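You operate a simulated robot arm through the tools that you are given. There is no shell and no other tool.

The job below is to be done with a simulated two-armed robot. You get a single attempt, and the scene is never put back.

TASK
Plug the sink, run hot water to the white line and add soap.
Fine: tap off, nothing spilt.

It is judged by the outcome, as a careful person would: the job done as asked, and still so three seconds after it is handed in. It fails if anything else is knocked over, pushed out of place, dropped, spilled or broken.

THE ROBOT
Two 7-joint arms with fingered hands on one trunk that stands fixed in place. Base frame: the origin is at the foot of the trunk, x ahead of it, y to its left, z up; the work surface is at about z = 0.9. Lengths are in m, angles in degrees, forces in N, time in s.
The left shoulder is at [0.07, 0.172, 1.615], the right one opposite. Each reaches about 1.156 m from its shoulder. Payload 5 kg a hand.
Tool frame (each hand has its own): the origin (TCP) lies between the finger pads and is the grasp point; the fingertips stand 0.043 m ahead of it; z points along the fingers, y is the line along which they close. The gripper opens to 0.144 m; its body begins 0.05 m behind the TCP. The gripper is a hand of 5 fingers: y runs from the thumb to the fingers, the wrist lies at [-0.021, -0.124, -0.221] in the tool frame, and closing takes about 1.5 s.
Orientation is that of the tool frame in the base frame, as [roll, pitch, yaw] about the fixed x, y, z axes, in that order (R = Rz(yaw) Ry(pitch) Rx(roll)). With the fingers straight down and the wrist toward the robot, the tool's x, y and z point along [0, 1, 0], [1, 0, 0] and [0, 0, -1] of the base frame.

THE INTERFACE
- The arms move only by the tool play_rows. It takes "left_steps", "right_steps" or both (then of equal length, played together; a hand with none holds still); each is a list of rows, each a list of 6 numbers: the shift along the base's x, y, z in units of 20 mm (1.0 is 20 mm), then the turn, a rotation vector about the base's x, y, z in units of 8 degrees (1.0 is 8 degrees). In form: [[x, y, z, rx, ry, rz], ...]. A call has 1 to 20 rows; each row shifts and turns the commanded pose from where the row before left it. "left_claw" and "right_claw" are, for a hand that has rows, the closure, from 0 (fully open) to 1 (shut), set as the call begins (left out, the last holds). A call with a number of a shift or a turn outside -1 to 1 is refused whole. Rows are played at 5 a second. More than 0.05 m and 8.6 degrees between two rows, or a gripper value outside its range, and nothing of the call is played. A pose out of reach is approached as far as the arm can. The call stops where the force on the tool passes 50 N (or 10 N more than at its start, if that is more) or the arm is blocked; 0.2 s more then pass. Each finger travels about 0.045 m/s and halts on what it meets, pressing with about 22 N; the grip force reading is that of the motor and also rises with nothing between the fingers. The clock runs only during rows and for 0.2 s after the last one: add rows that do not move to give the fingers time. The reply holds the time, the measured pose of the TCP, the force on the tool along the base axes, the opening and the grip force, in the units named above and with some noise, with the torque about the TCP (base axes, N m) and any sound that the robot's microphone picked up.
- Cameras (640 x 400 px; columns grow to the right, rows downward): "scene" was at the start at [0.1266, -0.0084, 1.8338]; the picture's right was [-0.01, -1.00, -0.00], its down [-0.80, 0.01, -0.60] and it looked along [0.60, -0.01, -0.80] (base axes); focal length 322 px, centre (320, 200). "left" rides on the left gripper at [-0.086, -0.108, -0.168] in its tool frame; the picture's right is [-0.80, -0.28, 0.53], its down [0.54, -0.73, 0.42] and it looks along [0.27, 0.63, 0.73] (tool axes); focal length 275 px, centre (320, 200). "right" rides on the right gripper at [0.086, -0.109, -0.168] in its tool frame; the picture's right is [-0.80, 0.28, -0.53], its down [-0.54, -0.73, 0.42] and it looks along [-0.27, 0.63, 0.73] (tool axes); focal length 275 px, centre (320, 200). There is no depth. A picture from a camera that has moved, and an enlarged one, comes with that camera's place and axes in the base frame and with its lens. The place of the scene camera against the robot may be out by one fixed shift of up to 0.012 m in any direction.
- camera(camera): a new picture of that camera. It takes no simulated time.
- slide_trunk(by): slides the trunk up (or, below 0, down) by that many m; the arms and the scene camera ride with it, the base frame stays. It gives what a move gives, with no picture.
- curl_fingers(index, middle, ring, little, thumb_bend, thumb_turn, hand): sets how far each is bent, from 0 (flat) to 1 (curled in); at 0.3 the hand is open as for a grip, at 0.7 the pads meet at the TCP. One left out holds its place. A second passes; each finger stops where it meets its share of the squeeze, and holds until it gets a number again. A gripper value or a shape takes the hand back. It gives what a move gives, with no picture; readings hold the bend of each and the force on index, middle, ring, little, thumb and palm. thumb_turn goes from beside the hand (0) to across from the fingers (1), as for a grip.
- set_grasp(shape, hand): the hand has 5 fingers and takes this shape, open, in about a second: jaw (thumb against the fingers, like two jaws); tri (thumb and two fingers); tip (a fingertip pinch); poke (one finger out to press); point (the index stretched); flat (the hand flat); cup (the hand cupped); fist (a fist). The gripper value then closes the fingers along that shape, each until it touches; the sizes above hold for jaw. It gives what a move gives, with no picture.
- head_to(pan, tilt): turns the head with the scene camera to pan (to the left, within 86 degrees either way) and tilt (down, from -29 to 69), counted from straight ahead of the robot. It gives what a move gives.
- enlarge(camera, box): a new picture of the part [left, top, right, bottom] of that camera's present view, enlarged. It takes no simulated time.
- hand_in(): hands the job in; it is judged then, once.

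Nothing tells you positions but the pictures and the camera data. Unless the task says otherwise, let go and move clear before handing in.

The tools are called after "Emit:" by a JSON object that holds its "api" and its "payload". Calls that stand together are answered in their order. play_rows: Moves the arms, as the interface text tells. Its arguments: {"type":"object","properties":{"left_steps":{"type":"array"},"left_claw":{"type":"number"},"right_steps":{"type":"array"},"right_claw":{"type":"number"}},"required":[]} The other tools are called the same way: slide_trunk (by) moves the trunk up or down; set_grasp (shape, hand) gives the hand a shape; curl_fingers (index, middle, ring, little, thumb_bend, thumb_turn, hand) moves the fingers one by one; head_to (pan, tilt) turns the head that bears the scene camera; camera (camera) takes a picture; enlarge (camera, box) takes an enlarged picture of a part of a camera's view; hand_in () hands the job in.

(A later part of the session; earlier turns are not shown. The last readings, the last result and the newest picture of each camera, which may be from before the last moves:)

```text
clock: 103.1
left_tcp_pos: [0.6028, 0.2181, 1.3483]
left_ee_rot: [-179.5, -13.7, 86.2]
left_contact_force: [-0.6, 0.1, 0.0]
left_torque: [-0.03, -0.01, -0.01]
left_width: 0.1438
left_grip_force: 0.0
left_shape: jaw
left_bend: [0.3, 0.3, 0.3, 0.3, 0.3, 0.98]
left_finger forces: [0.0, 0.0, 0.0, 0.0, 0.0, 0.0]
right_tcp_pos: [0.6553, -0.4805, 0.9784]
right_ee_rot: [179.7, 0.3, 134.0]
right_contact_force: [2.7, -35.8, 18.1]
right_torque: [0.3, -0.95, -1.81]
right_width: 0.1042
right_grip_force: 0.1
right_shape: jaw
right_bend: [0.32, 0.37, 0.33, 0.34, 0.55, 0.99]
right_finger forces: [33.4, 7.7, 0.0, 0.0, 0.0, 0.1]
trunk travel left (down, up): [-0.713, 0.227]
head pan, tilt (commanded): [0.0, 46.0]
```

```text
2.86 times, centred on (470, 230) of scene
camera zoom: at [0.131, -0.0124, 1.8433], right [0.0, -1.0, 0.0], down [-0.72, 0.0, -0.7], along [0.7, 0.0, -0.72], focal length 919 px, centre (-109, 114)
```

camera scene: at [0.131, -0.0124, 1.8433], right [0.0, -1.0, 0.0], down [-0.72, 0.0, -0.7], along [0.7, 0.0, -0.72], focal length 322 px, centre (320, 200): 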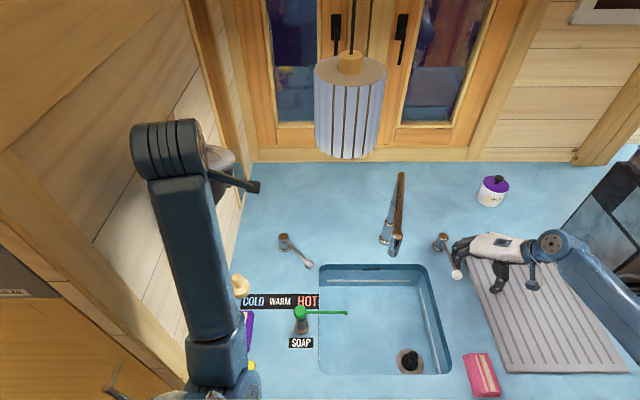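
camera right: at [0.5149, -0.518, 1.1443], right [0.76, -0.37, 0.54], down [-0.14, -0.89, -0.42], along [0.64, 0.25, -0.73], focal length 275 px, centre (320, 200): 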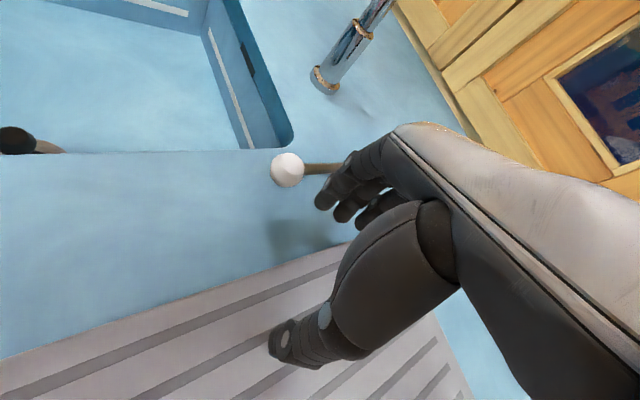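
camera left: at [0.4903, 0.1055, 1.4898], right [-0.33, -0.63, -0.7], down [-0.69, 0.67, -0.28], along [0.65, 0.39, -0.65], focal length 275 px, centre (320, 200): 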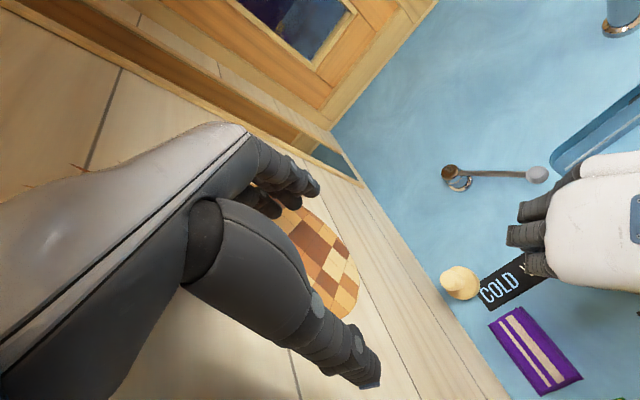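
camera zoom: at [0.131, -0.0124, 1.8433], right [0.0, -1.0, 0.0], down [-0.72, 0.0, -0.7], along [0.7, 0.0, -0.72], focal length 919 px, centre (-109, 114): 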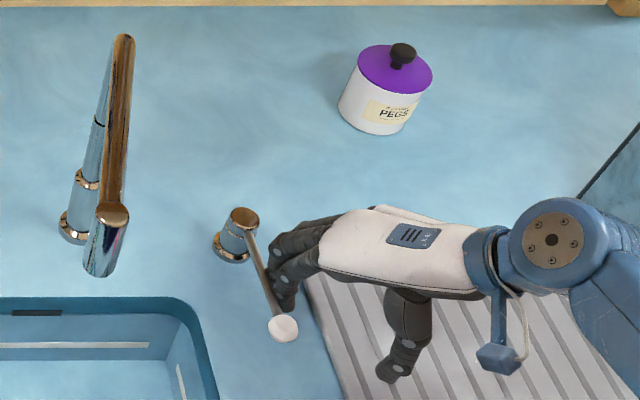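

The lever is stiff sideways both ways, so it must open by lifting. I'll back off and re-approach to grip its ball from above.

Emit:
{"api": "play_rows", "payload": {"right_steps": [[0, -0.4, 0, 0, 0, 0], [0, -0.6, 0, 0, 0, 0], [0, -0.6, 0.4, 0, 0, 0], [0, 0, 0.9, 0, 0, 0], [0, 0, 0.9, 0, 0, 0], [0, 0, 0.9, 0, 0, 0.4], [0, 0, 0.9, 0, 0, 0.5], [0, 0, 0.9, 0, 0, 0.5], [0, 0, 0, 0, 0, 0.5], [0, 0.5, 0, 0, 0, 0.5], [0, 0.8, 0, 0, 0, 0.5], [0, 0.8, 0, 0, 0, 0.5], [0, 0.8, 0, 0, 0, 0.4], [0, 0.5, 0, 0, 0, 0], [0, 0, 0, 0, 0, 0]]}}

Emit:
{"api": "camera", "payload": {"camera": "right"}}

Emit:
{"api": "camera", "payload": {"camera": "scene"}}

```text
clock: 106.3
left_tcp_pos: [0.6052, 0.2204, 1.3464]
left_ee_rot: [-179.5, -13.6, 86.2]
left_contact_force: [0.0, -0.1, 0.2]
left_torque: [-0.02, 0.02, 0.0]
left_width: 0.1436
left_grip_force: 0.1
left_shape: jaw
left_bend: [0.3, 0.3, 0.3, 0.3, 0.3, 0.98]
left_finger forces: [0.1, 0.1, 0.0, 0.0, 0.1, 0.0]
right_tcp_pos: [0.6531, -0.4395, 1.0734]
right_ee_rot: [179.9, 0.0, 164.7]
right_contact_force: [-0.1, 0.6, -0.5]
right_torque: [0.03, 0.05, 0.0]
right_width: 0.1094
right_grip_force: 0.0
right_shape: jaw
right_bend: [0.26, 0.35, 0.33, 0.34, 0.55, 0.99]
right_finger forces: [0.1, 0.0, 0.0, 0.0, 0.0, 0.0]
trunk travel left (down, up): [-0.713, 0.227]
head pan, tilt (commanded): [0.0, 46.0]
```

```text
taken
camera right: at [0.5419, -0.5217, 1.2423], right [0.84, 0.06, 0.54], down [0.33, -0.84, -0.42], along [0.42, 0.53, -0.73], focal length 275 px, centre (320, 200)
```

right: 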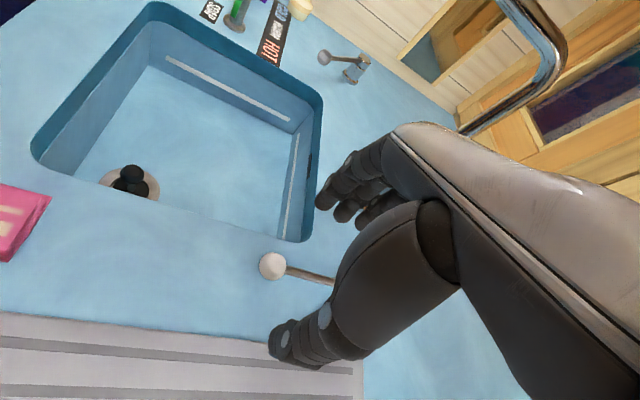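

```text
taken
camera scene: at [0.1327, -0.0078, 1.843], right [0.0, -1.0, 0.0], down [-0.72, 0.0, -0.69], along [0.69, 0.0, -0.72], focal length 322 px, centre (320, 200)
```

scene: 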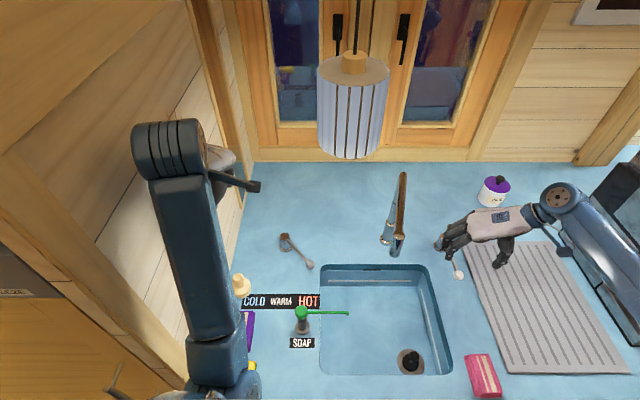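

Emit:
{"api": "play_rows", "payload": {"right_steps": [[-0.2, 0.6, 0, 0, 0, 0], [0, 0, 0, 0, 0, 0], [0, 0, 0, 0, 0, 0], [0, 0, -0.6, 0, 0, 0], [0, 0, -0.8, 0, 0, 0], [0, 0, -0.8, 0, 0, 0], [0, 0, -0.8, 0, 0, 0], [0, 0, -0.8, 0, 0, 0], [0, 0, 0, 0, 0, 0]], "right_claw": 0.4}}

Emit:
{"api": "camera", "payload": {"camera": "right"}}

Emit:
{"api": "enlarge", "payload": {"camera": "scene", "box": [400, 180, 540, 310]}}

```text
clock: 108.3
left_tcp_pos: [0.6053, 0.2212, 1.3465]
left_ee_rot: [-179.6, -13.6, 86.1]
left_contact_force: [0.0, -0.8, 0.3]
left_torque: [0.01, 0.03, 0.04]
left_width: 0.1438
left_grip_force: 0.0
left_shape: jaw
left_bend: [0.3, 0.3, 0.3, 0.3, 0.3, 0.98]
left_finger forces: [0.1, 0.0, 0.0, 0.0, 0.0, 0.1]
right_tcp_pos: [0.6495, -0.4268, 0.9996]
right_ee_rot: [179.9, 0.1, 164.6]
right_contact_force: [1.3, -0.1, 0.4]
right_torque: [-0.02, 0.0, 0.03]
right_width: 0.0871
right_grip_force: 0.0
right_shape: jaw
right_bend: [0.28, 0.41, 0.38, 0.43, 0.65, 1.0]
right_finger forces: [0.0, 0.0, 0.1, 0.1, 0.0, 0.1]
trunk travel left (down, up): [-0.713, 0.227]
head pan, tilt (commanded): [0.0, 46.0]
```

```text
taken
camera right: at [0.5383, -0.5088, 1.1674], right [0.84, 0.06, 0.53], down [0.33, -0.84, -0.42], along [0.42, 0.53, -0.73], focal length 275 px, centre (320, 200)
```

right: 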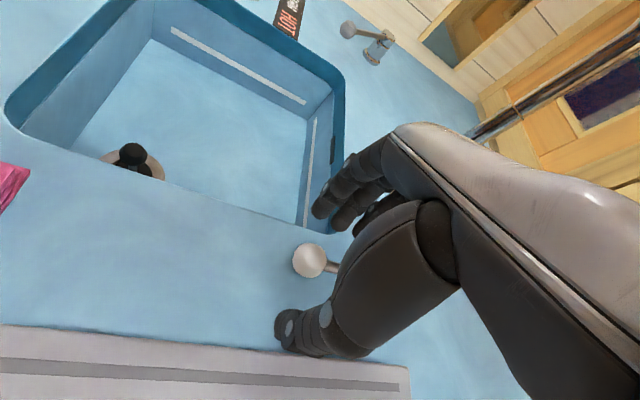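

```text
3.08 times, centred on (470, 245) of scene
camera zoom: at [0.1328, -0.0076, 1.843], right [0.0, -1.0, 0.0], down [-0.72, 0.0, -0.69], along [0.69, 0.0, -0.72], focal length 990 px, centre (-142, 62)
```

zoom: 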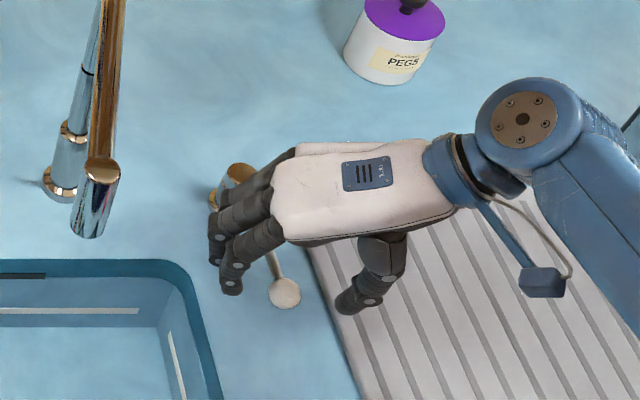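

The ball is lined up under the grip point. I'll lower the last bit and close on it.

Emit:
{"api": "play_rows", "payload": {"right_steps": [[0, 0, -0.7, 0, 0, 0], [0, 0, -0.7, 0, 0, 0], [0, 0, -0.4, 0, 0, 0], [0, 0, 0, 0, 0, 0]]}}

Emit:
{"api": "play_rows", "payload": {"right_steps": [[0, 0, 0, 0, 0, 0], [0, 0, 0, 0, 0, 0], [0, 0, 0, 0, 0, 0], [0, 0, 0, 0, 0, 0], [0, 0, 0, 0, 0, 0], [0, 0, 0, 0, 0, 0], [0, 0, 0, 0, 0, 0]], "right_claw": 1.0}}

Emit:
{"api": "camera", "payload": {"camera": "right"}}

Emit:
{"api": "enlarge", "payload": {"camera": "right", "box": [260, 190, 400, 330]}}

```text
clock: 109.3
left_tcp_pos: [0.6052, 0.2208, 1.3466]
left_ee_rot: [-179.4, -13.6, 86.1]
left_contact_force: [0.1, 0.0, -0.3]
left_torque: [0.0, 0.01, -0.02]
left_width: 0.1439
left_grip_force: 0.2
left_shape: jaw
left_bend: [0.3, 0.3, 0.3, 0.3, 0.3, 0.98]
left_finger forces: [0.1, 0.0, 0.0, 0.0, 0.0, 0.0]
right_tcp_pos: [0.6493, -0.428, 0.9627]
right_ee_rot: [180.0, 0.1, 164.6]
right_contact_force: [0.4, -0.1, 0.4]
right_torque: [0.01, 0.06, 0.0]
right_width: 0.0871
right_grip_force: 0.1
right_shape: jaw
right_bend: [0.28, 0.41, 0.38, 0.43, 0.65, 1.0]
right_finger forces: [0.1, 0.0, 0.0, 0.0, 0.0, 0.0]
trunk travel left (down, up): [-0.713, 0.227]
head pan, tilt (commanded): [0.0, 46.0]
```

```text
clock: 110.9
left_tcp_pos: [0.6042, 0.2201, 1.3462]
left_ee_rot: [-179.4, -13.6, 86.1]
left_contact_force: [0.4, 0.4, 0.0]
left_torque: [-0.02, 0.01, 0.02]
left_width: 0.1441
left_grip_force: 0.1
left_shape: jaw
left_bend: [0.3, 0.3, 0.3, 0.3, 0.3, 0.98]
left_finger forces: [0.0, 0.1, 0.1, 0.0, 0.0, 0.0]
right_tcp_pos: [0.6487, -0.4274, 0.9633]
right_ee_rot: [179.8, 0.0, 164.6]
right_contact_force: [-0.2, -1.0, -0.6]
right_torque: [0.03, -0.02, 0.21]
right_width: 0.005
right_grip_force: 21.9
right_shape: jaw
right_bend: [0.72, 0.7, 0.7, 0.5, 0.74, 1.0]
right_finger forces: [6.4, 0.1, 2.5, 1.9, 18.0, 0.0]
trunk travel left (down, up): [-0.713, 0.227]
head pan, tilt (commanded): [0.0, 46.0]
```

```text
taken
camera right: at [0.5379, -0.5095, 1.1308], right [0.84, 0.06, 0.53], down [0.33, -0.84, -0.42], along [0.42, 0.53, -0.73], focal length 275 px, centre (320, 200)
```

right: 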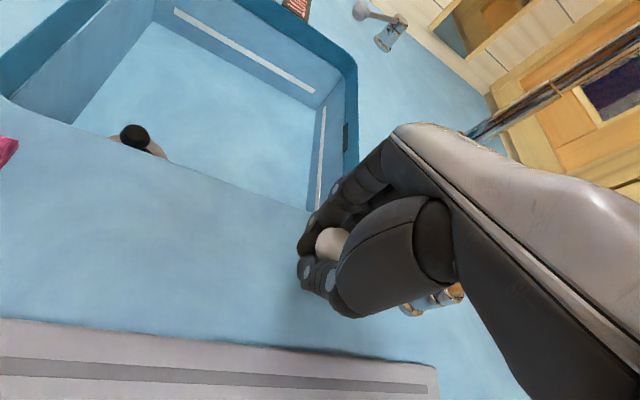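

```text
2.86 times, centred on (330, 260) of right
camera zoom: at [0.5379, -0.5095, 1.1308], right [0.84, 0.06, 0.53], down [0.33, -0.84, -0.42], along [0.42, 0.53, -0.73], focal length 786 px, centre (291, 29)
```

zoom: 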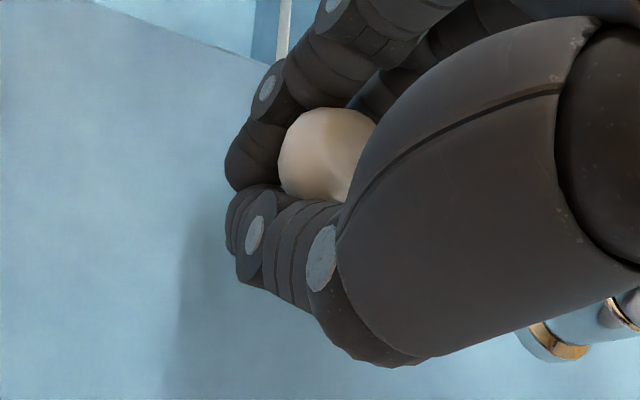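

The ball is cradled between index and thumb. I'll lift slightly and watch for motion and water.

Emit:
{"api": "play_rows", "payload": {"right_steps": [[0, 0, 0.25, 0, 0, 0], [0, 0, 0.25, 0, 0, 0]]}}

Emit:
{"api": "camera", "payload": {"camera": "scene"}}

Emit:
{"api": "enlarge", "payload": {"camera": "scene", "box": [370, 170, 510, 300]}}

```text
clock: 111.5
left_tcp_pos: [0.6049, 0.22, 1.3466]
left_ee_rot: [-179.5, -13.6, 86.0]
left_contact_force: [-1.2, 0.8, -0.8]
left_torque: [-0.04, 0.01, -0.03]
left_width: 0.1441
left_grip_force: 0.0
left_shape: jaw
left_bend: [0.3, 0.3, 0.3, 0.3, 0.3, 0.98]
left_finger forces: [0.0, 0.0, 0.0, 0.1, 0.0, 0.0]
right_tcp_pos: [0.65, -0.4292, 0.9729]
right_ee_rot: [179.9, 0.0, 164.5]
right_contact_force: [-2.6, -1.8, -3.9]
right_torque: [-0.07, 0.45, 0.26]
right_width: 0.0053
right_grip_force: 22.4
right_shape: jaw
right_bend: [0.72, 0.7, 0.7, 0.5, 0.75, 1.0]
right_finger forces: [5.4, 0.1, 5.6, 2.4, 16.2, 0.1]
trunk travel left (down, up): [-0.713, 0.227]
head pan, tilt (commanded): [0.0, 46.0]
```

```text
taken
camera scene: at [0.1328, -0.0081, 1.8429], right [0.0, -1.0, 0.0], down [-0.72, 0.0, -0.69], along [0.69, 0.0, -0.72], focal length 322 px, centre (320, 200)
```

scene: 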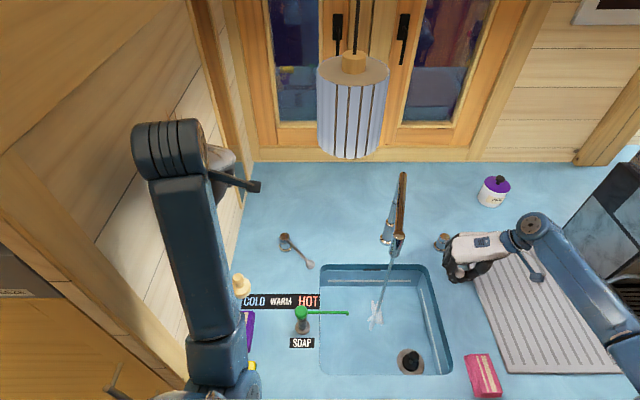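

```text
3.08 times, centred on (440, 235) of scene
camera zoom: at [0.1328, -0.0081, 1.8429], right [0.0, -1.0, 0.0], down [-0.72, 0.0, -0.69], along [0.69, 0.0, -0.72], focal length 990 px, centre (-49, 92)
```

zoom: 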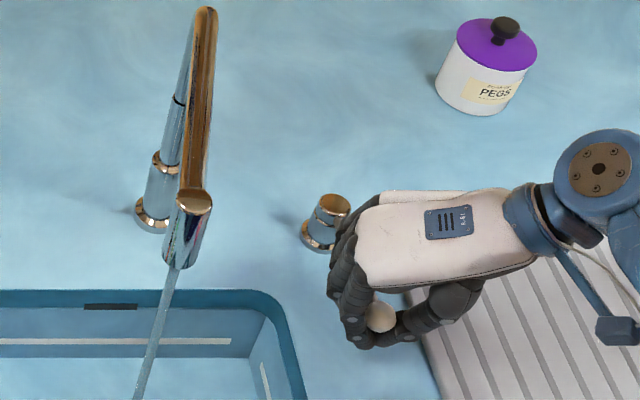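

Lifting opens the tap and water is running into the basin. I'll raise it a little more for a steadier flow and watch.

Emit:
{"api": "play_rows", "payload": {"right_steps": [[0, 0, 0.25, 0, 0, 0], [0.03, 0, 0.25, 0, 0, 0], [0, 0, 0, 0, 0, 0]]}}

Emit:
{"api": "camera", "payload": {"camera": "scene"}}

Emit:
{"api": "enlarge", "payload": {"camera": "scene", "box": [300, 170, 480, 390]}}

```text
clock: 112.3
left_tcp_pos: [0.6056, 0.2206, 1.3466]
left_ee_rot: [-179.5, -13.6, 86.2]
left_contact_force: [1.3, -0.7, -0.1]
left_torque: [-0.01, -0.02, 0.04]
left_width: 0.144
left_grip_force: 0.1
left_shape: jaw
left_bend: [0.3, 0.3, 0.3, 0.3, 0.3, 0.98]
left_finger forces: [0.0, 0.0, 0.0, 0.0, 0.0, 0.1]
right_tcp_pos: [0.651, -0.4279, 0.9835]
right_ee_rot: [179.9, 0.0, 164.7]
right_contact_force: [1.0, 0.3, -3.0]
right_torque: [0.01, 0.26, 0.25]
right_width: 0.0051
right_grip_force: 22.2
right_shape: jaw
right_bend: [0.72, 0.7, 0.7, 0.5, 0.75, 1.0]
right_finger forces: [0.7, 0.0, 5.5, 1.9, 4.3, 0.0]
trunk travel left (down, up): [-0.713, 0.227]
head pan, tilt (commanded): [0.0, 46.0]
```

```text
taken
camera scene: at [0.1334, -0.0077, 1.8429], right [0.0, -1.0, 0.0], down [-0.72, 0.0, -0.69], along [0.69, 0.0, -0.72], focal length 322 px, centre (320, 200)
```

scene: 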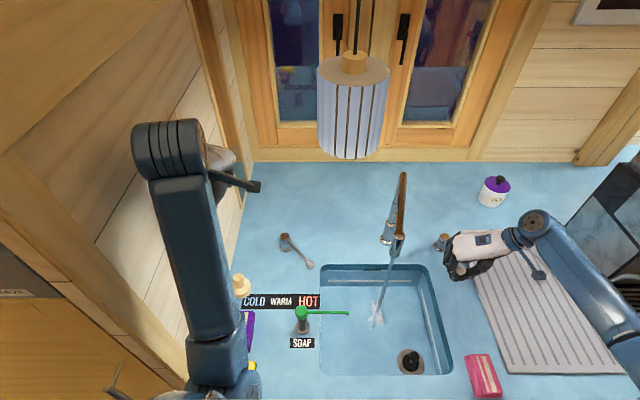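

```text
1.82 times, centred on (390, 280) of scene
camera zoom: at [0.1334, -0.0077, 1.8429], right [0.0, -1.0, 0.0], down [-0.72, 0.0, -0.69], along [0.69, 0.0, -0.72], focal length 585 px, centre (193, 54)
```

zoom: 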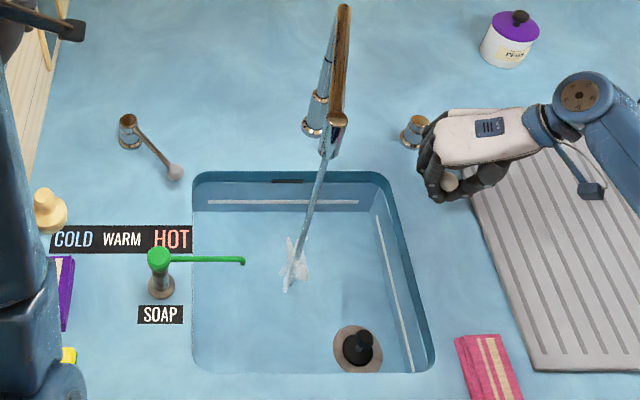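

Emit:
{"api": "play_rows", "payload": {"right_steps": [[0, 0, 0, 0, 0, 0], [0, 0, 0, 0, 0, 0], [0, 0, 0, 0, 0, 0], [0, 0, 0, 0, 0, 0], [0, 0, 0, 0, 0, 0], [0, 0, 0, 0, 0, 0], [0, 0, 0, 0, 0, 0], [0, 0, 0, 0, 0, 0], [0, 0, 0, 0, 0, 0], [0, 0, 0, 0, 0, 0]]}}

Emit:
{"api": "enlarge", "payload": {"camera": "scene", "box": [300, 170, 480, 390]}}

Emit:
{"api": "camera", "payload": {"camera": "right"}}

```text
clock: 114.5
left_tcp_pos: [0.6046, 0.2216, 1.347]
left_ee_rot: [-179.5, -13.6, 86.2]
left_contact_force: [0.1, 0.4, 0.9]
left_torque: [-0.02, -0.02, 0.0]
left_width: 0.1439
left_grip_force: 0.0
left_shape: jaw
left_bend: [0.3, 0.3, 0.3, 0.3, 0.3, 0.98]
left_finger forces: [0.1, 0.0, 0.0, 0.1, 0.1, 0.0]
right_tcp_pos: [0.6503, -0.4279, 0.9823]
right_ee_rot: [179.9, -0.1, 164.6]
right_contact_force: [1.0, 1.5, -1.6]
right_torque: [0.03, 0.18, 0.28]
right_width: 0.0048
right_grip_force: 22.2
right_shape: jaw
right_bend: [0.72, 0.7, 0.7, 0.5, 0.75, 1.0]
right_finger forces: [0.5, 0.1, 4.8, 2.1, 3.4, 0.0]
trunk travel left (down, up): [-0.713, 0.227]
head pan, tilt (commanded): [0.0, 46.0]
```

```text
1.82 times, centred on (390, 280) of scene
camera zoom: at [0.1333, -0.0074, 1.8429], right [0.0, -1.0, 0.0], down [-0.72, 0.0, -0.69], along [0.69, 0.0, -0.72], focal length 585 px, centre (193, 54)
```

zoom: 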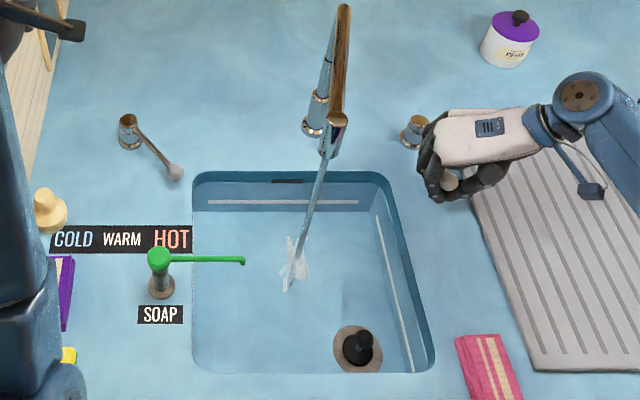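

```text
taken
camera right: at [0.5393, -0.5098, 1.1506], right [0.84, 0.06, 0.53], down [0.33, -0.84, -0.42], along [0.42, 0.53, -0.73], focal length 275 px, centre (320, 200)
```

right: 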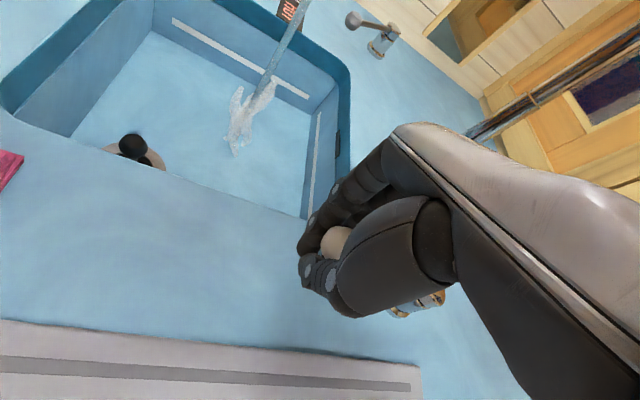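

Emit:
{"api": "enlarge", "payload": {"camera": "scene", "box": [380, 255, 460, 330]}}

Emit:
{"api": "enlarge", "payload": {"camera": "right", "box": [60, 0, 360, 220]}}

```text
5.33 times, centred on (420, 292) of scene
camera zoom: at [0.1333, -0.0074, 1.8429], right [0.0, -1.0, 0.0], down [-0.72, 0.0, -0.69], along [0.69, 0.0, -0.72], focal length 1716 px, centre (-213, -293)
```

zoom: 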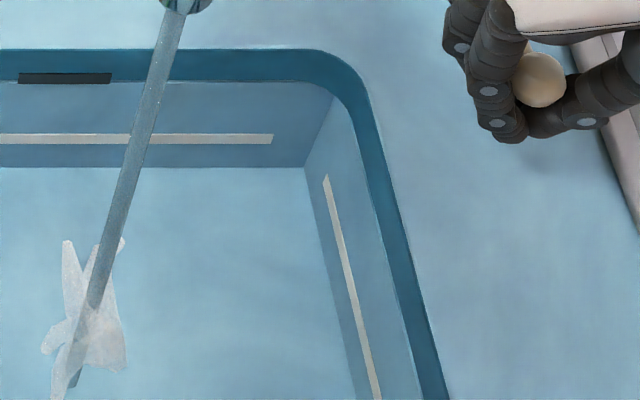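

```text
1.82 times, centred on (210, 110) of right
camera zoom: at [0.5393, -0.5098, 1.1506], right [0.84, 0.06, 0.53], down [0.33, -0.84, -0.42], along [0.42, 0.53, -0.73], focal length 500 px, centre (520, 364)
```

zoom: 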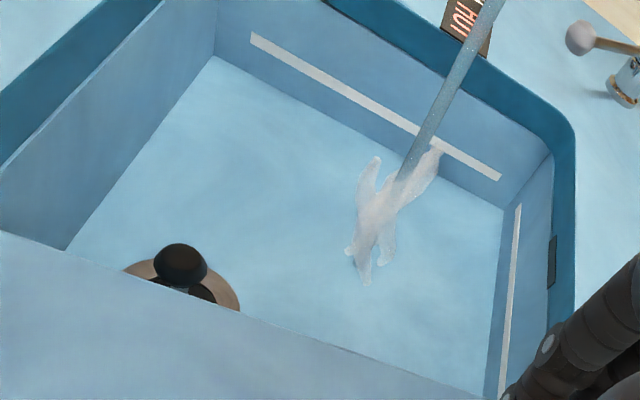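

Emit:
{"api": "play_rows", "payload": {"right_steps": [[0, 0, 0, 0, 0, 0], [0, 0, 0, 0, 0, 0], [0, 0, 0, 0, 0, 0], [0, 0, 0, 0, 0, 0], [0, 0, 0, 0, 0, 0], [0, 0, 0, 0, 0, 0], [0, 0, 0, 0, 0, 0], [0, 0, 0, 0, 0, 0], [0, 0, 0, 0, 0, 0], [0, 0, 0, 0, 0, 0], [0, 0, 0, 0, 0, 0], [0, 0, 0, 0, 0, 0], [0, 0, 0, 0, 0, 0], [0, 0, 0, 0, 0, 0], [0, 0, 0, 0, 0, 0], [0, 0, 0, 0, 0, 0], [0, 0, 0, 0, 0, 0], [0, 0, 0, 0, 0, 0], [0, 0, 0, 0, 0, 0], [0, 0, 0, 0, 0, 0]]}}

Emit:
{"api": "enlarge", "payload": {"camera": "scene", "box": [380, 255, 460, 330]}}

Emit:
{"api": "enlarge", "payload": {"camera": "right", "box": [60, 0, 360, 220]}}

```text
clock: 118.7
left_tcp_pos: [0.6048, 0.221, 1.3466]
left_ee_rot: [-179.5, -13.7, 86.2]
left_contact_force: [0.8, 0.3, 0.0]
left_torque: [0.0, -0.02, -0.01]
left_width: 0.1438
left_grip_force: 0.1
left_shape: jaw
left_bend: [0.3, 0.3, 0.3, 0.3, 0.3, 0.98]
left_finger forces: [0.0, 0.0, 0.1, 0.1, 0.0, 0.0]
right_tcp_pos: [0.6505, -0.428, 0.9833]
right_ee_rot: [179.9, 0.1, 164.6]
right_contact_force: [1.2, 1.4, -2.5]
right_torque: [0.0, 0.15, 0.28]
right_width: 0.0049
right_grip_force: 21.8
right_shape: jaw
right_bend: [0.72, 0.7, 0.7, 0.5, 0.75, 1.0]
right_finger forces: [0.5, 0.0, 4.8, 2.1, 3.4, 0.0]
trunk travel left (down, up): [-0.713, 0.227]
head pan, tilt (commanded): [0.0, 46.0]
```

```text
5.33 times, centred on (420, 292) of scene
camera zoom: at [0.1333, -0.0074, 1.8429], right [0.0, -1.0, 0.0], down [-0.72, 0.0, -0.69], along [0.69, 0.0, -0.72], focal length 1716 px, centre (-213, -293)
```

zoom: 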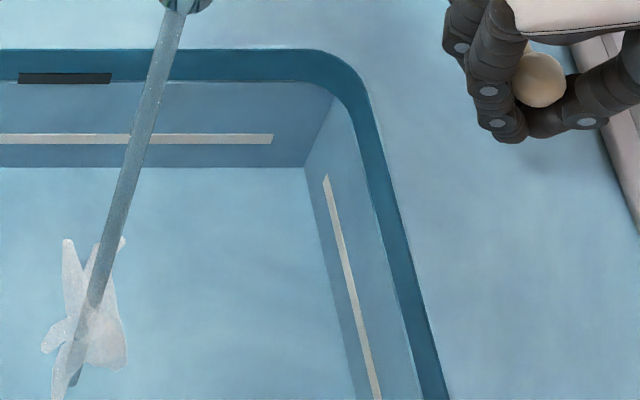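

```text
1.82 times, centred on (210, 110) of right
camera zoom: at [0.5393, -0.5098, 1.1506], right [0.84, 0.06, 0.53], down [0.33, -0.84, -0.42], along [0.42, 0.53, -0.73], focal length 500 px, centre (520, 364)
```

zoom: 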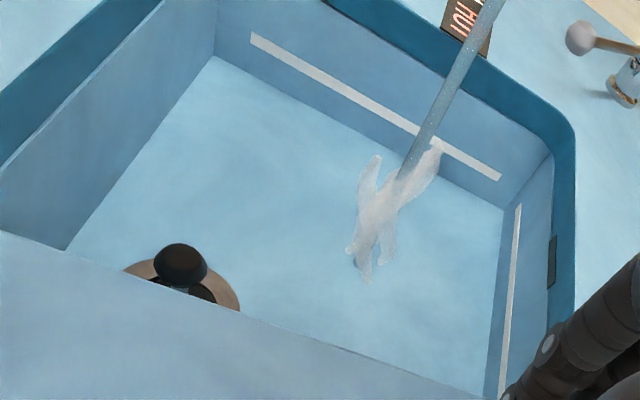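

No visible rise yet, so the flow is small at this lift. I'll raise the lever somewhat further and look again.

Emit:
{"api": "play_rows", "payload": {"right_steps": [[0.03, 0, 0.3, 0, 0, 0], [0.03, 0, 0.3, 0, 0, 0], [0.04, 0, 0.3, 0, 0, 0], [0, 0, 0, 0, 0, 0], [0, 0, 0, 0, 0, 0], [0, 0, 0, 0, 0, 0], [0, 0, 0, 0, 0, 0], [0, 0, 0, 0, 0, 0], [0, 0, 0, 0, 0, 0], [0, 0, 0, 0, 0, 0], [0, 0, 0, 0, 0, 0], [0, 0, 0, 0, 0, 0], [0, 0, 0, 0, 0, 0]]}}

Emit:
{"api": "camera", "payload": {"camera": "scene"}}

Emit:
{"api": "enlarge", "payload": {"camera": "scene", "box": [380, 255, 460, 330]}}

Emit:
{"api": "enlarge", "payload": {"camera": "scene", "box": [385, 330, 445, 380]}}

```text
clock: 121.5
left_tcp_pos: [0.6048, 0.2223, 1.3453]
left_ee_rot: [-179.4, -13.6, 86.2]
left_contact_force: [-0.1, -0.7, 0.6]
left_torque: [-0.03, 0.03, -0.02]
left_width: 0.144
left_grip_force: 0.1
left_shape: jaw
left_bend: [0.3, 0.3, 0.3, 0.3, 0.3, 0.98]
left_finger forces: [0.1, 0.0, 0.0, 0.0, 0.1, 0.1]
right_tcp_pos: [0.6518, -0.4279, 1.0005]
right_ee_rot: [179.9, 0.0, 164.6]
right_contact_force: [2.5, 5.6, -2.5]
right_torque: [-0.01, 0.06, 0.21]
right_width: 0.0046
right_grip_force: 21.8
right_shape: jaw
right_bend: [0.72, 0.7, 0.7, 0.5, 0.75, 1.0]
right_finger forces: [0.0, 0.0, 3.8, 1.4, 0.1, 0.0]
trunk travel left (down, up): [-0.713, 0.227]
head pan, tilt (commanded): [0.0, 46.0]
```

```text
taken
camera scene: at [0.1335, -0.0069, 1.8429], right [0.0, -1.0, 0.0], down [-0.72, 0.0, -0.69], along [0.69, 0.0, -0.72], focal length 322 px, centre (320, 200)
```

scene: 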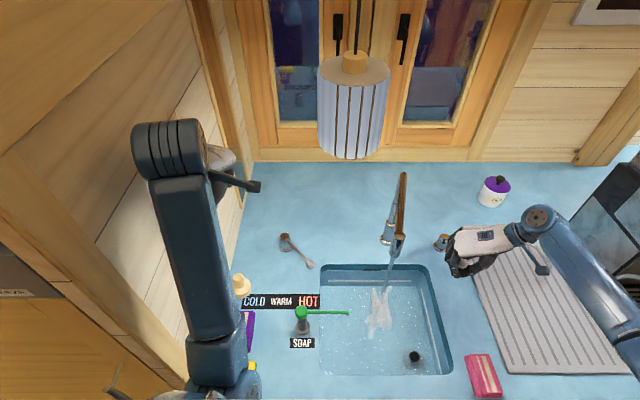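

```text
5.33 times, centred on (420, 292) of scene
camera zoom: at [0.1335, -0.0069, 1.8429], right [0.0, -1.0, 0.0], down [-0.72, 0.0, -0.69], along [0.69, 0.0, -0.72], focal length 1716 px, centre (-213, -293)
```

zoom: 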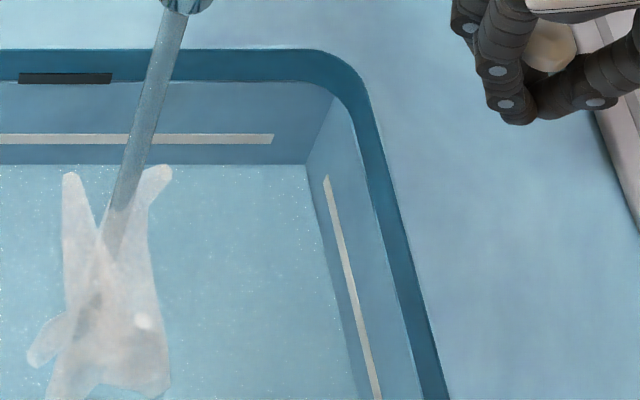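

```text
8.00 times, centred on (415, 355) of scene
camera zoom: at [0.1335, -0.0069, 1.8429], right [0.0, -1.0, 0.0], down [-0.72, 0.0, -0.69], along [0.69, 0.0, -0.72], focal length 2573 px, centre (-440, -1040)
```

zoom: 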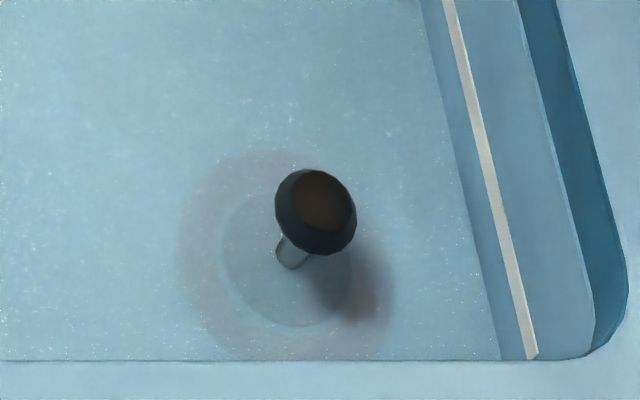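

Now the water surface is visible and rising. I'll hold here and check the level against the line.

Emit:
{"api": "play_rows", "payload": {"right_steps": [[0, 0, 0, 0, 0, 0], [0, 0, 0, 0, 0, 0], [0, 0, 0, 0, 0, 0], [0, 0, 0, 0, 0, 0], [0, 0, 0, 0, 0, 0], [0, 0, 0, 0, 0, 0], [0, 0, 0, 0, 0, 0], [0, 0, 0, 0, 0, 0], [0, 0, 0, 0, 0, 0], [0, 0, 0, 0, 0, 0]]}}

Emit:
{"api": "enlarge", "payload": {"camera": "scene", "box": [380, 255, 460, 330]}}

Emit:
{"api": "enlarge", "payload": {"camera": "right", "box": [60, 0, 360, 220]}}

```text
clock: 123.7
left_tcp_pos: [0.6055, 0.2205, 1.347]
left_ee_rot: [-179.5, -13.6, 86.1]
left_contact_force: [0.1, 0.0, -0.2]
left_torque: [0.01, 0.0, 0.03]
left_width: 0.144
left_grip_force: 0.1
left_shape: jaw
left_bend: [0.3, 0.3, 0.3, 0.3, 0.3, 0.98]
left_finger forces: [0.0, 0.0, 0.0, 0.0, 0.1, 0.0]
right_tcp_pos: [0.6523, -0.4281, 1.0008]
right_ee_rot: [179.9, 0.1, 164.6]
right_contact_force: [2.4, 4.5, -1.9]
right_torque: [0.04, 0.08, 0.21]
right_width: 0.0044
right_grip_force: 22.0
right_shape: jaw
right_bend: [0.72, 0.7, 0.7, 0.5, 0.75, 1.0]
right_finger forces: [0.1, 0.0, 3.8, 1.4, 0.1, 0.1]
trunk travel left (down, up): [-0.713, 0.227]
head pan, tilt (commanded): [0.0, 46.0]
```

```text
5.33 times, centred on (420, 292) of scene
camera zoom: at [0.1334, -0.0069, 1.8429], right [0.0, -1.0, 0.0], down [-0.72, 0.0, -0.69], along [0.69, 0.0, -0.72], focal length 1716 px, centre (-213, -293)
```

zoom: 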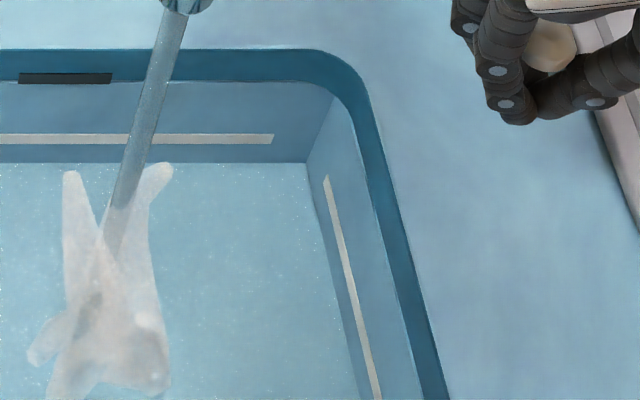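

```text
1.82 times, centred on (210, 110) of right
camera zoom: at [0.5409, -0.5096, 1.1688], right [0.84, 0.06, 0.53], down [0.33, -0.84, -0.42], along [0.42, 0.53, -0.73], focal length 500 px, centre (520, 364)
```

zoom: 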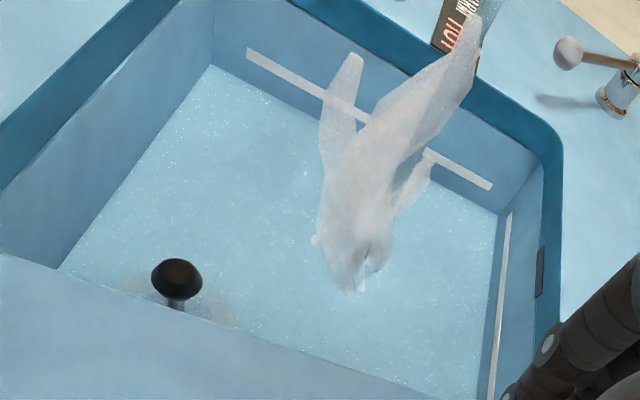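

Emit:
{"api": "play_rows", "payload": {"right_steps": [[0, 0, 0, 0, 0, 0], [0, 0, 0, 0, 0, 0], [0, 0, 0, 0, 0, 0], [0, 0, 0, 0, 0, 0], [0, 0, 0, 0, 0, 0], [0, 0, 0, 0, 0, 0], [0, 0, 0, 0, 0, 0], [0, 0, 0, 0, 0, 0], [0, 0, 0, 0, 0, 0], [0, 0, 0, 0, 0, 0], [0, 0, 0, 0, 0, 0], [0, 0, 0, 0, 0, 0], [0, 0, 0, 0, 0, 0], [0, 0, 0, 0, 0, 0], [0, 0, 0, 0, 0, 0], [0, 0, 0, 0, 0, 0], [0, 0, 0, 0, 0, 0], [0, 0, 0, 0, 0, 0], [0, 0, 0, 0, 0, 0], [0, 0, 0, 0, 0, 0]]}}

Emit:
{"api": "enlarge", "payload": {"camera": "scene", "box": [380, 255, 460, 330]}}

Emit:
{"api": "camera", "payload": {"camera": "scene"}}

```text
clock: 127.9
left_tcp_pos: [0.6047, 0.222, 1.3469]
left_ee_rot: [-179.4, -13.6, 86.1]
left_contact_force: [-0.6, -0.1, -0.8]
left_torque: [-0.03, -0.04, 0.01]
left_width: 0.144
left_grip_force: 0.0
left_shape: jaw
left_bend: [0.3, 0.3, 0.3, 0.3, 0.3, 0.98]
left_finger forces: [0.1, 0.0, 0.0, 0.0, 0.0, 0.0]
right_tcp_pos: [0.6511, -0.4279, 1.0007]
right_ee_rot: [179.8, 0.0, 164.6]
right_contact_force: [3.1, 4.5, -1.7]
right_torque: [0.01, 0.05, 0.22]
right_width: 0.0042
right_grip_force: 21.4
right_shape: jaw
right_bend: [0.72, 0.7, 0.7, 0.5, 0.75, 1.0]
right_finger forces: [0.1, 0.0, 3.8, 1.4, 0.0, 0.0]
trunk travel left (down, up): [-0.713, 0.227]
head pan, tilt (commanded): [0.0, 46.0]
```

```text
5.33 times, centred on (420, 292) of scene
camera zoom: at [0.1334, -0.0069, 1.8429], right [0.0, -1.0, 0.0], down [-0.72, 0.0, -0.69], along [0.69, 0.0, -0.72], focal length 1716 px, centre (-213, -293)
```

zoom: 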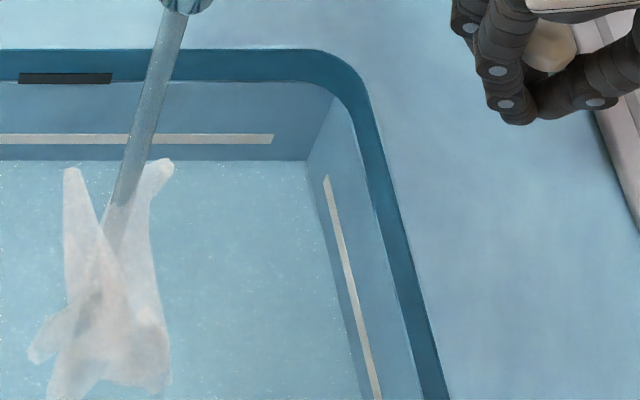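

```text
taken
camera scene: at [0.1334, -0.0069, 1.8429], right [0.0, -1.0, 0.0], down [-0.72, 0.0, -0.69], along [0.69, 0.0, -0.72], focal length 322 px, centre (320, 200)
```

scene: 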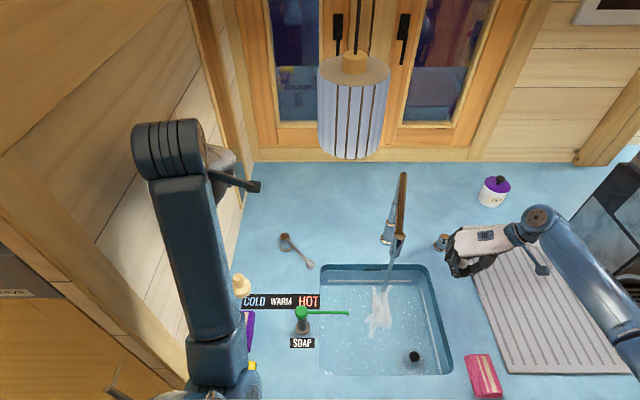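

The level climbs about 0.65 px per second in this view, so it needs roughly 30 s more. I'll keep holding and checking.

Emit:
{"api": "play_rows", "payload": {"right_steps": [[0, 0, 0, 0, 0, 0], [0, 0, 0, 0, 0, 0], [0, 0, 0, 0, 0, 0], [0, 0, 0, 0, 0, 0], [0, 0, 0, 0, 0, 0], [0, 0, 0, 0, 0, 0], [0, 0, 0, 0, 0, 0], [0, 0, 0, 0, 0, 0], [0, 0, 0, 0, 0, 0], [0, 0, 0, 0, 0, 0], [0, 0, 0, 0, 0, 0], [0, 0, 0, 0, 0, 0], [0, 0, 0, 0, 0, 0], [0, 0, 0, 0, 0, 0], [0, 0, 0, 0, 0, 0], [0, 0, 0, 0, 0, 0], [0, 0, 0, 0, 0, 0], [0, 0, 0, 0, 0, 0], [0, 0, 0, 0, 0, 0], [0, 0, 0, 0, 0, 0]]}}

Emit:
{"api": "play_rows", "payload": {"right_steps": [[0, 0, 0, 0, 0, 0], [0, 0, 0, 0, 0, 0], [0, 0, 0, 0, 0, 0], [0, 0, 0, 0, 0, 0], [0, 0, 0, 0, 0, 0], [0, 0, 0, 0, 0, 0], [0, 0, 0, 0, 0, 0], [0, 0, 0, 0, 0, 0], [0, 0, 0, 0, 0, 0], [0, 0, 0, 0, 0, 0], [0, 0, 0, 0, 0, 0], [0, 0, 0, 0, 0, 0], [0, 0, 0, 0, 0, 0], [0, 0, 0, 0, 0, 0], [0, 0, 0, 0, 0, 0], [0, 0, 0, 0, 0, 0], [0, 0, 0, 0, 0, 0], [0, 0, 0, 0, 0, 0], [0, 0, 0, 0, 0, 0], [0, 0, 0, 0, 0, 0]]}}

Emit:
{"api": "enlarge", "payload": {"camera": "scene", "box": [380, 255, 460, 330]}}

Emit:
{"api": "enlarge", "payload": {"camera": "right", "box": [60, 0, 360, 220]}}

```text
clock: 132.1
left_tcp_pos: [0.6057, 0.2214, 1.3469]
left_ee_rot: [-179.5, -13.6, 86.3]
left_contact_force: [0.0, -0.9, 0.9]
left_torque: [0.04, -0.03, 0.02]
left_width: 0.1441
left_grip_force: 0.1
left_shape: jaw
left_bend: [0.3, 0.3, 0.3, 0.3, 0.3, 0.98]
left_finger forces: [0.1, 0.0, 0.0, 0.1, 0.0, 0.0]
right_tcp_pos: [0.6527, -0.4279, 0.9998]
right_ee_rot: [179.8, 0.0, 164.7]
right_contact_force: [1.4, 4.2, -1.4]
right_torque: [0.03, 0.07, 0.19]
right_width: 0.0045
right_grip_force: 21.9
right_shape: jaw
right_bend: [0.72, 0.7, 0.7, 0.5, 0.75, 1.0]
right_finger forces: [0.0, 0.0, 3.7, 1.3, 0.0, 0.0]
trunk travel left (down, up): [-0.713, 0.227]
head pan, tilt (commanded): [0.0, 46.0]
```

```text
clock: 136.3
left_tcp_pos: [0.6045, 0.2216, 1.3467]
left_ee_rot: [-179.5, -13.6, 86.2]
left_contact_force: [-0.5, 0.7, 1.0]
left_torque: [0.01, 0.0, -0.02]
left_width: 0.144
left_grip_force: 0.0
left_shape: jaw
left_bend: [0.3, 0.3, 0.3, 0.3, 0.3, 0.98]
left_finger forces: [0.1, 0.1, 0.0, 0.1, 0.0, 0.1]
right_tcp_pos: [0.6521, -0.4289, 0.9992]
right_ee_rot: [179.9, 0.0, 164.6]
right_contact_force: [1.4, 4.5, -1.2]
right_torque: [0.05, 0.06, 0.18]
right_width: 0.0043
right_grip_force: 22.1
right_shape: jaw
right_bend: [0.72, 0.7, 0.7, 0.5, 0.75, 1.0]
right_finger forces: [0.0, 0.0, 3.8, 1.3, 0.0, 0.1]
trunk travel left (down, up): [-0.713, 0.227]
head pan, tilt (commanded): [0.0, 46.0]
```

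```text
5.33 times, centred on (420, 292) of scene
camera zoom: at [0.1334, -0.0069, 1.8429], right [0.0, -1.0, 0.0], down [-0.72, 0.0, -0.69], along [0.69, 0.0, -0.72], focal length 1716 px, centre (-213, -293)
```

zoom: 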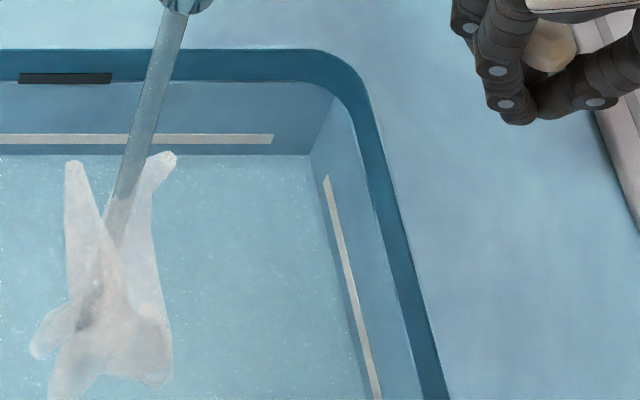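

```text
1.82 times, centred on (210, 110) of right
camera zoom: at [0.5408, -0.5096, 1.1688], right [0.84, 0.06, 0.53], down [0.33, -0.84, -0.42], along [0.42, 0.53, -0.73], focal length 500 px, centre (520, 364)
```

zoom: 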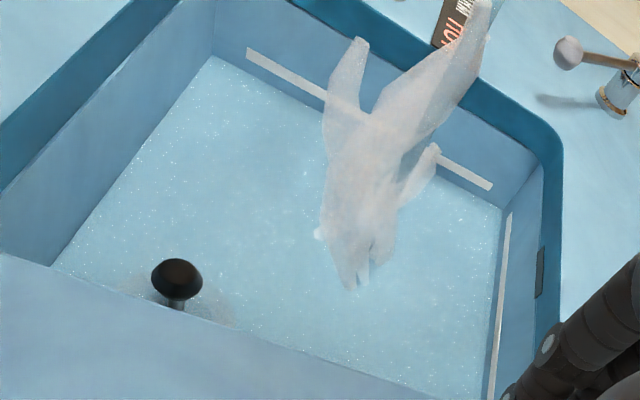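

Emit:
{"api": "play_rows", "payload": {"right_steps": [[0, 0, 0, 0, 0, 0], [0, 0, 0, 0, 0, 0], [0, 0, 0, 0, 0, 0], [0, 0, 0, 0, 0, 0], [0, 0, 0, 0, 0, 0], [0, 0, 0, 0, 0, 0], [0, 0, 0, 0, 0, 0], [0, 0, 0, 0, 0, 0], [0, 0, 0, 0, 0, 0], [0, 0, 0, 0, 0, 0], [0, 0, 0, 0, 0, 0], [0, 0, 0, 0, 0, 0], [0, 0, 0, 0, 0, 0], [0, 0, 0, 0, 0, 0], [0, 0, 0, 0, 0, 0], [0, 0, 0, 0, 0, 0], [0, 0, 0, 0, 0, 0], [0, 0, 0, 0, 0, 0], [0, 0, 0, 0, 0, 0], [0, 0, 0, 0, 0, 0]]}}

Emit:
{"api": "play_rows", "payload": {"right_steps": [[0, 0, 0, 0, 0, 0], [0, 0, 0, 0, 0, 0], [0, 0, 0, 0, 0, 0], [0, 0, 0, 0, 0, 0], [0, 0, 0, 0, 0, 0], [0, 0, 0, 0, 0, 0], [0, 0, 0, 0, 0, 0], [0, 0, 0, 0, 0, 0], [0, 0, 0, 0, 0, 0], [0, 0, 0, 0, 0, 0], [0, 0, 0, 0, 0, 0], [0, 0, 0, 0, 0, 0], [0, 0, 0, 0, 0, 0], [0, 0, 0, 0, 0, 0], [0, 0, 0, 0, 0, 0], [0, 0, 0, 0, 0, 0], [0, 0, 0, 0, 0, 0], [0, 0, 0, 0, 0, 0], [0, 0, 0, 0, 0, 0], [0, 0, 0, 0, 0, 0]]}}

Emit:
{"api": "enlarge", "payload": {"camera": "scene", "box": [380, 255, 460, 330]}}

Emit:
{"api": "enlarge", "payload": {"camera": "right", "box": [60, 0, 360, 220]}}

```text
clock: 140.5
left_tcp_pos: [0.6049, 0.2216, 1.3463]
left_ee_rot: [-179.5, -13.6, 86.1]
left_contact_force: [-0.1, -0.5, 0.1]
left_torque: [0.02, -0.03, 0.04]
left_width: 0.1439
left_grip_force: 0.1
left_shape: jaw
left_bend: [0.3, 0.3, 0.3, 0.3, 0.3, 0.98]
left_finger forces: [0.0, 0.0, 0.1, 0.1, 0.0, 0.0]
right_tcp_pos: [0.6511, -0.4272, 1.0015]
right_ee_rot: [179.9, 0.0, 164.6]
right_contact_force: [2.0, 4.4, -2.6]
right_torque: [0.0, 0.06, 0.22]
right_width: 0.0044
right_grip_force: 22.6
right_shape: jaw
right_bend: [0.72, 0.7, 0.7, 0.5, 0.75, 1.0]
right_finger forces: [0.1, 0.0, 3.8, 1.4, 0.0, 0.0]
trunk travel left (down, up): [-0.713, 0.227]
head pan, tilt (commanded): [0.0, 46.0]
```

```text
clock: 144.7
left_tcp_pos: [0.6046, 0.2208, 1.3465]
left_ee_rot: [-179.4, -13.5, 86.2]
left_contact_force: [0.0, 0.2, 0.3]
left_torque: [-0.01, -0.02, 0.01]
left_width: 0.144
left_grip_force: 0.0
left_shape: jaw
left_bend: [0.3, 0.3, 0.3, 0.3, 0.3, 0.98]
left_finger forces: [0.1, 0.0, 0.0, 0.0, 0.0, 0.0]
right_tcp_pos: [0.652, -0.427, 1.0001]
right_ee_rot: [-180.0, 0.0, 164.6]
right_contact_force: [2.0, 3.9, -1.5]
right_torque: [0.02, 0.04, 0.22]
right_width: 0.0043
right_grip_force: 21.9
right_shape: jaw
right_bend: [0.72, 0.7, 0.7, 0.5, 0.75, 1.0]
right_finger forces: [0.0, 0.1, 3.7, 1.4, 0.0, 0.0]
trunk travel left (down, up): [-0.713, 0.227]
head pan, tilt (commanded): [0.0, 46.0]
```

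```text
5.33 times, centred on (420, 292) of scene
camera zoom: at [0.1333, -0.0069, 1.8429], right [0.0, -1.0, 0.0], down [-0.72, 0.0, -0.69], along [0.69, 0.0, -0.72], focal length 1716 px, centre (-213, -293)
```

zoom: 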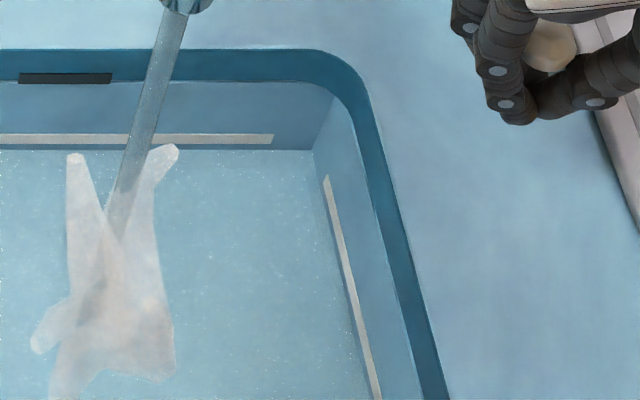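

```text
1.82 times, centred on (210, 110) of right
camera zoom: at [0.5408, -0.5096, 1.1688], right [0.84, 0.06, 0.53], down [0.33, -0.84, -0.42], along [0.42, 0.53, -0.73], focal length 500 px, centre (520, 364)
```

zoom: 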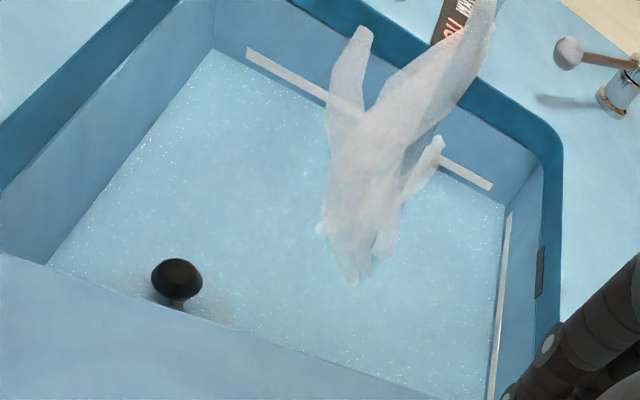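

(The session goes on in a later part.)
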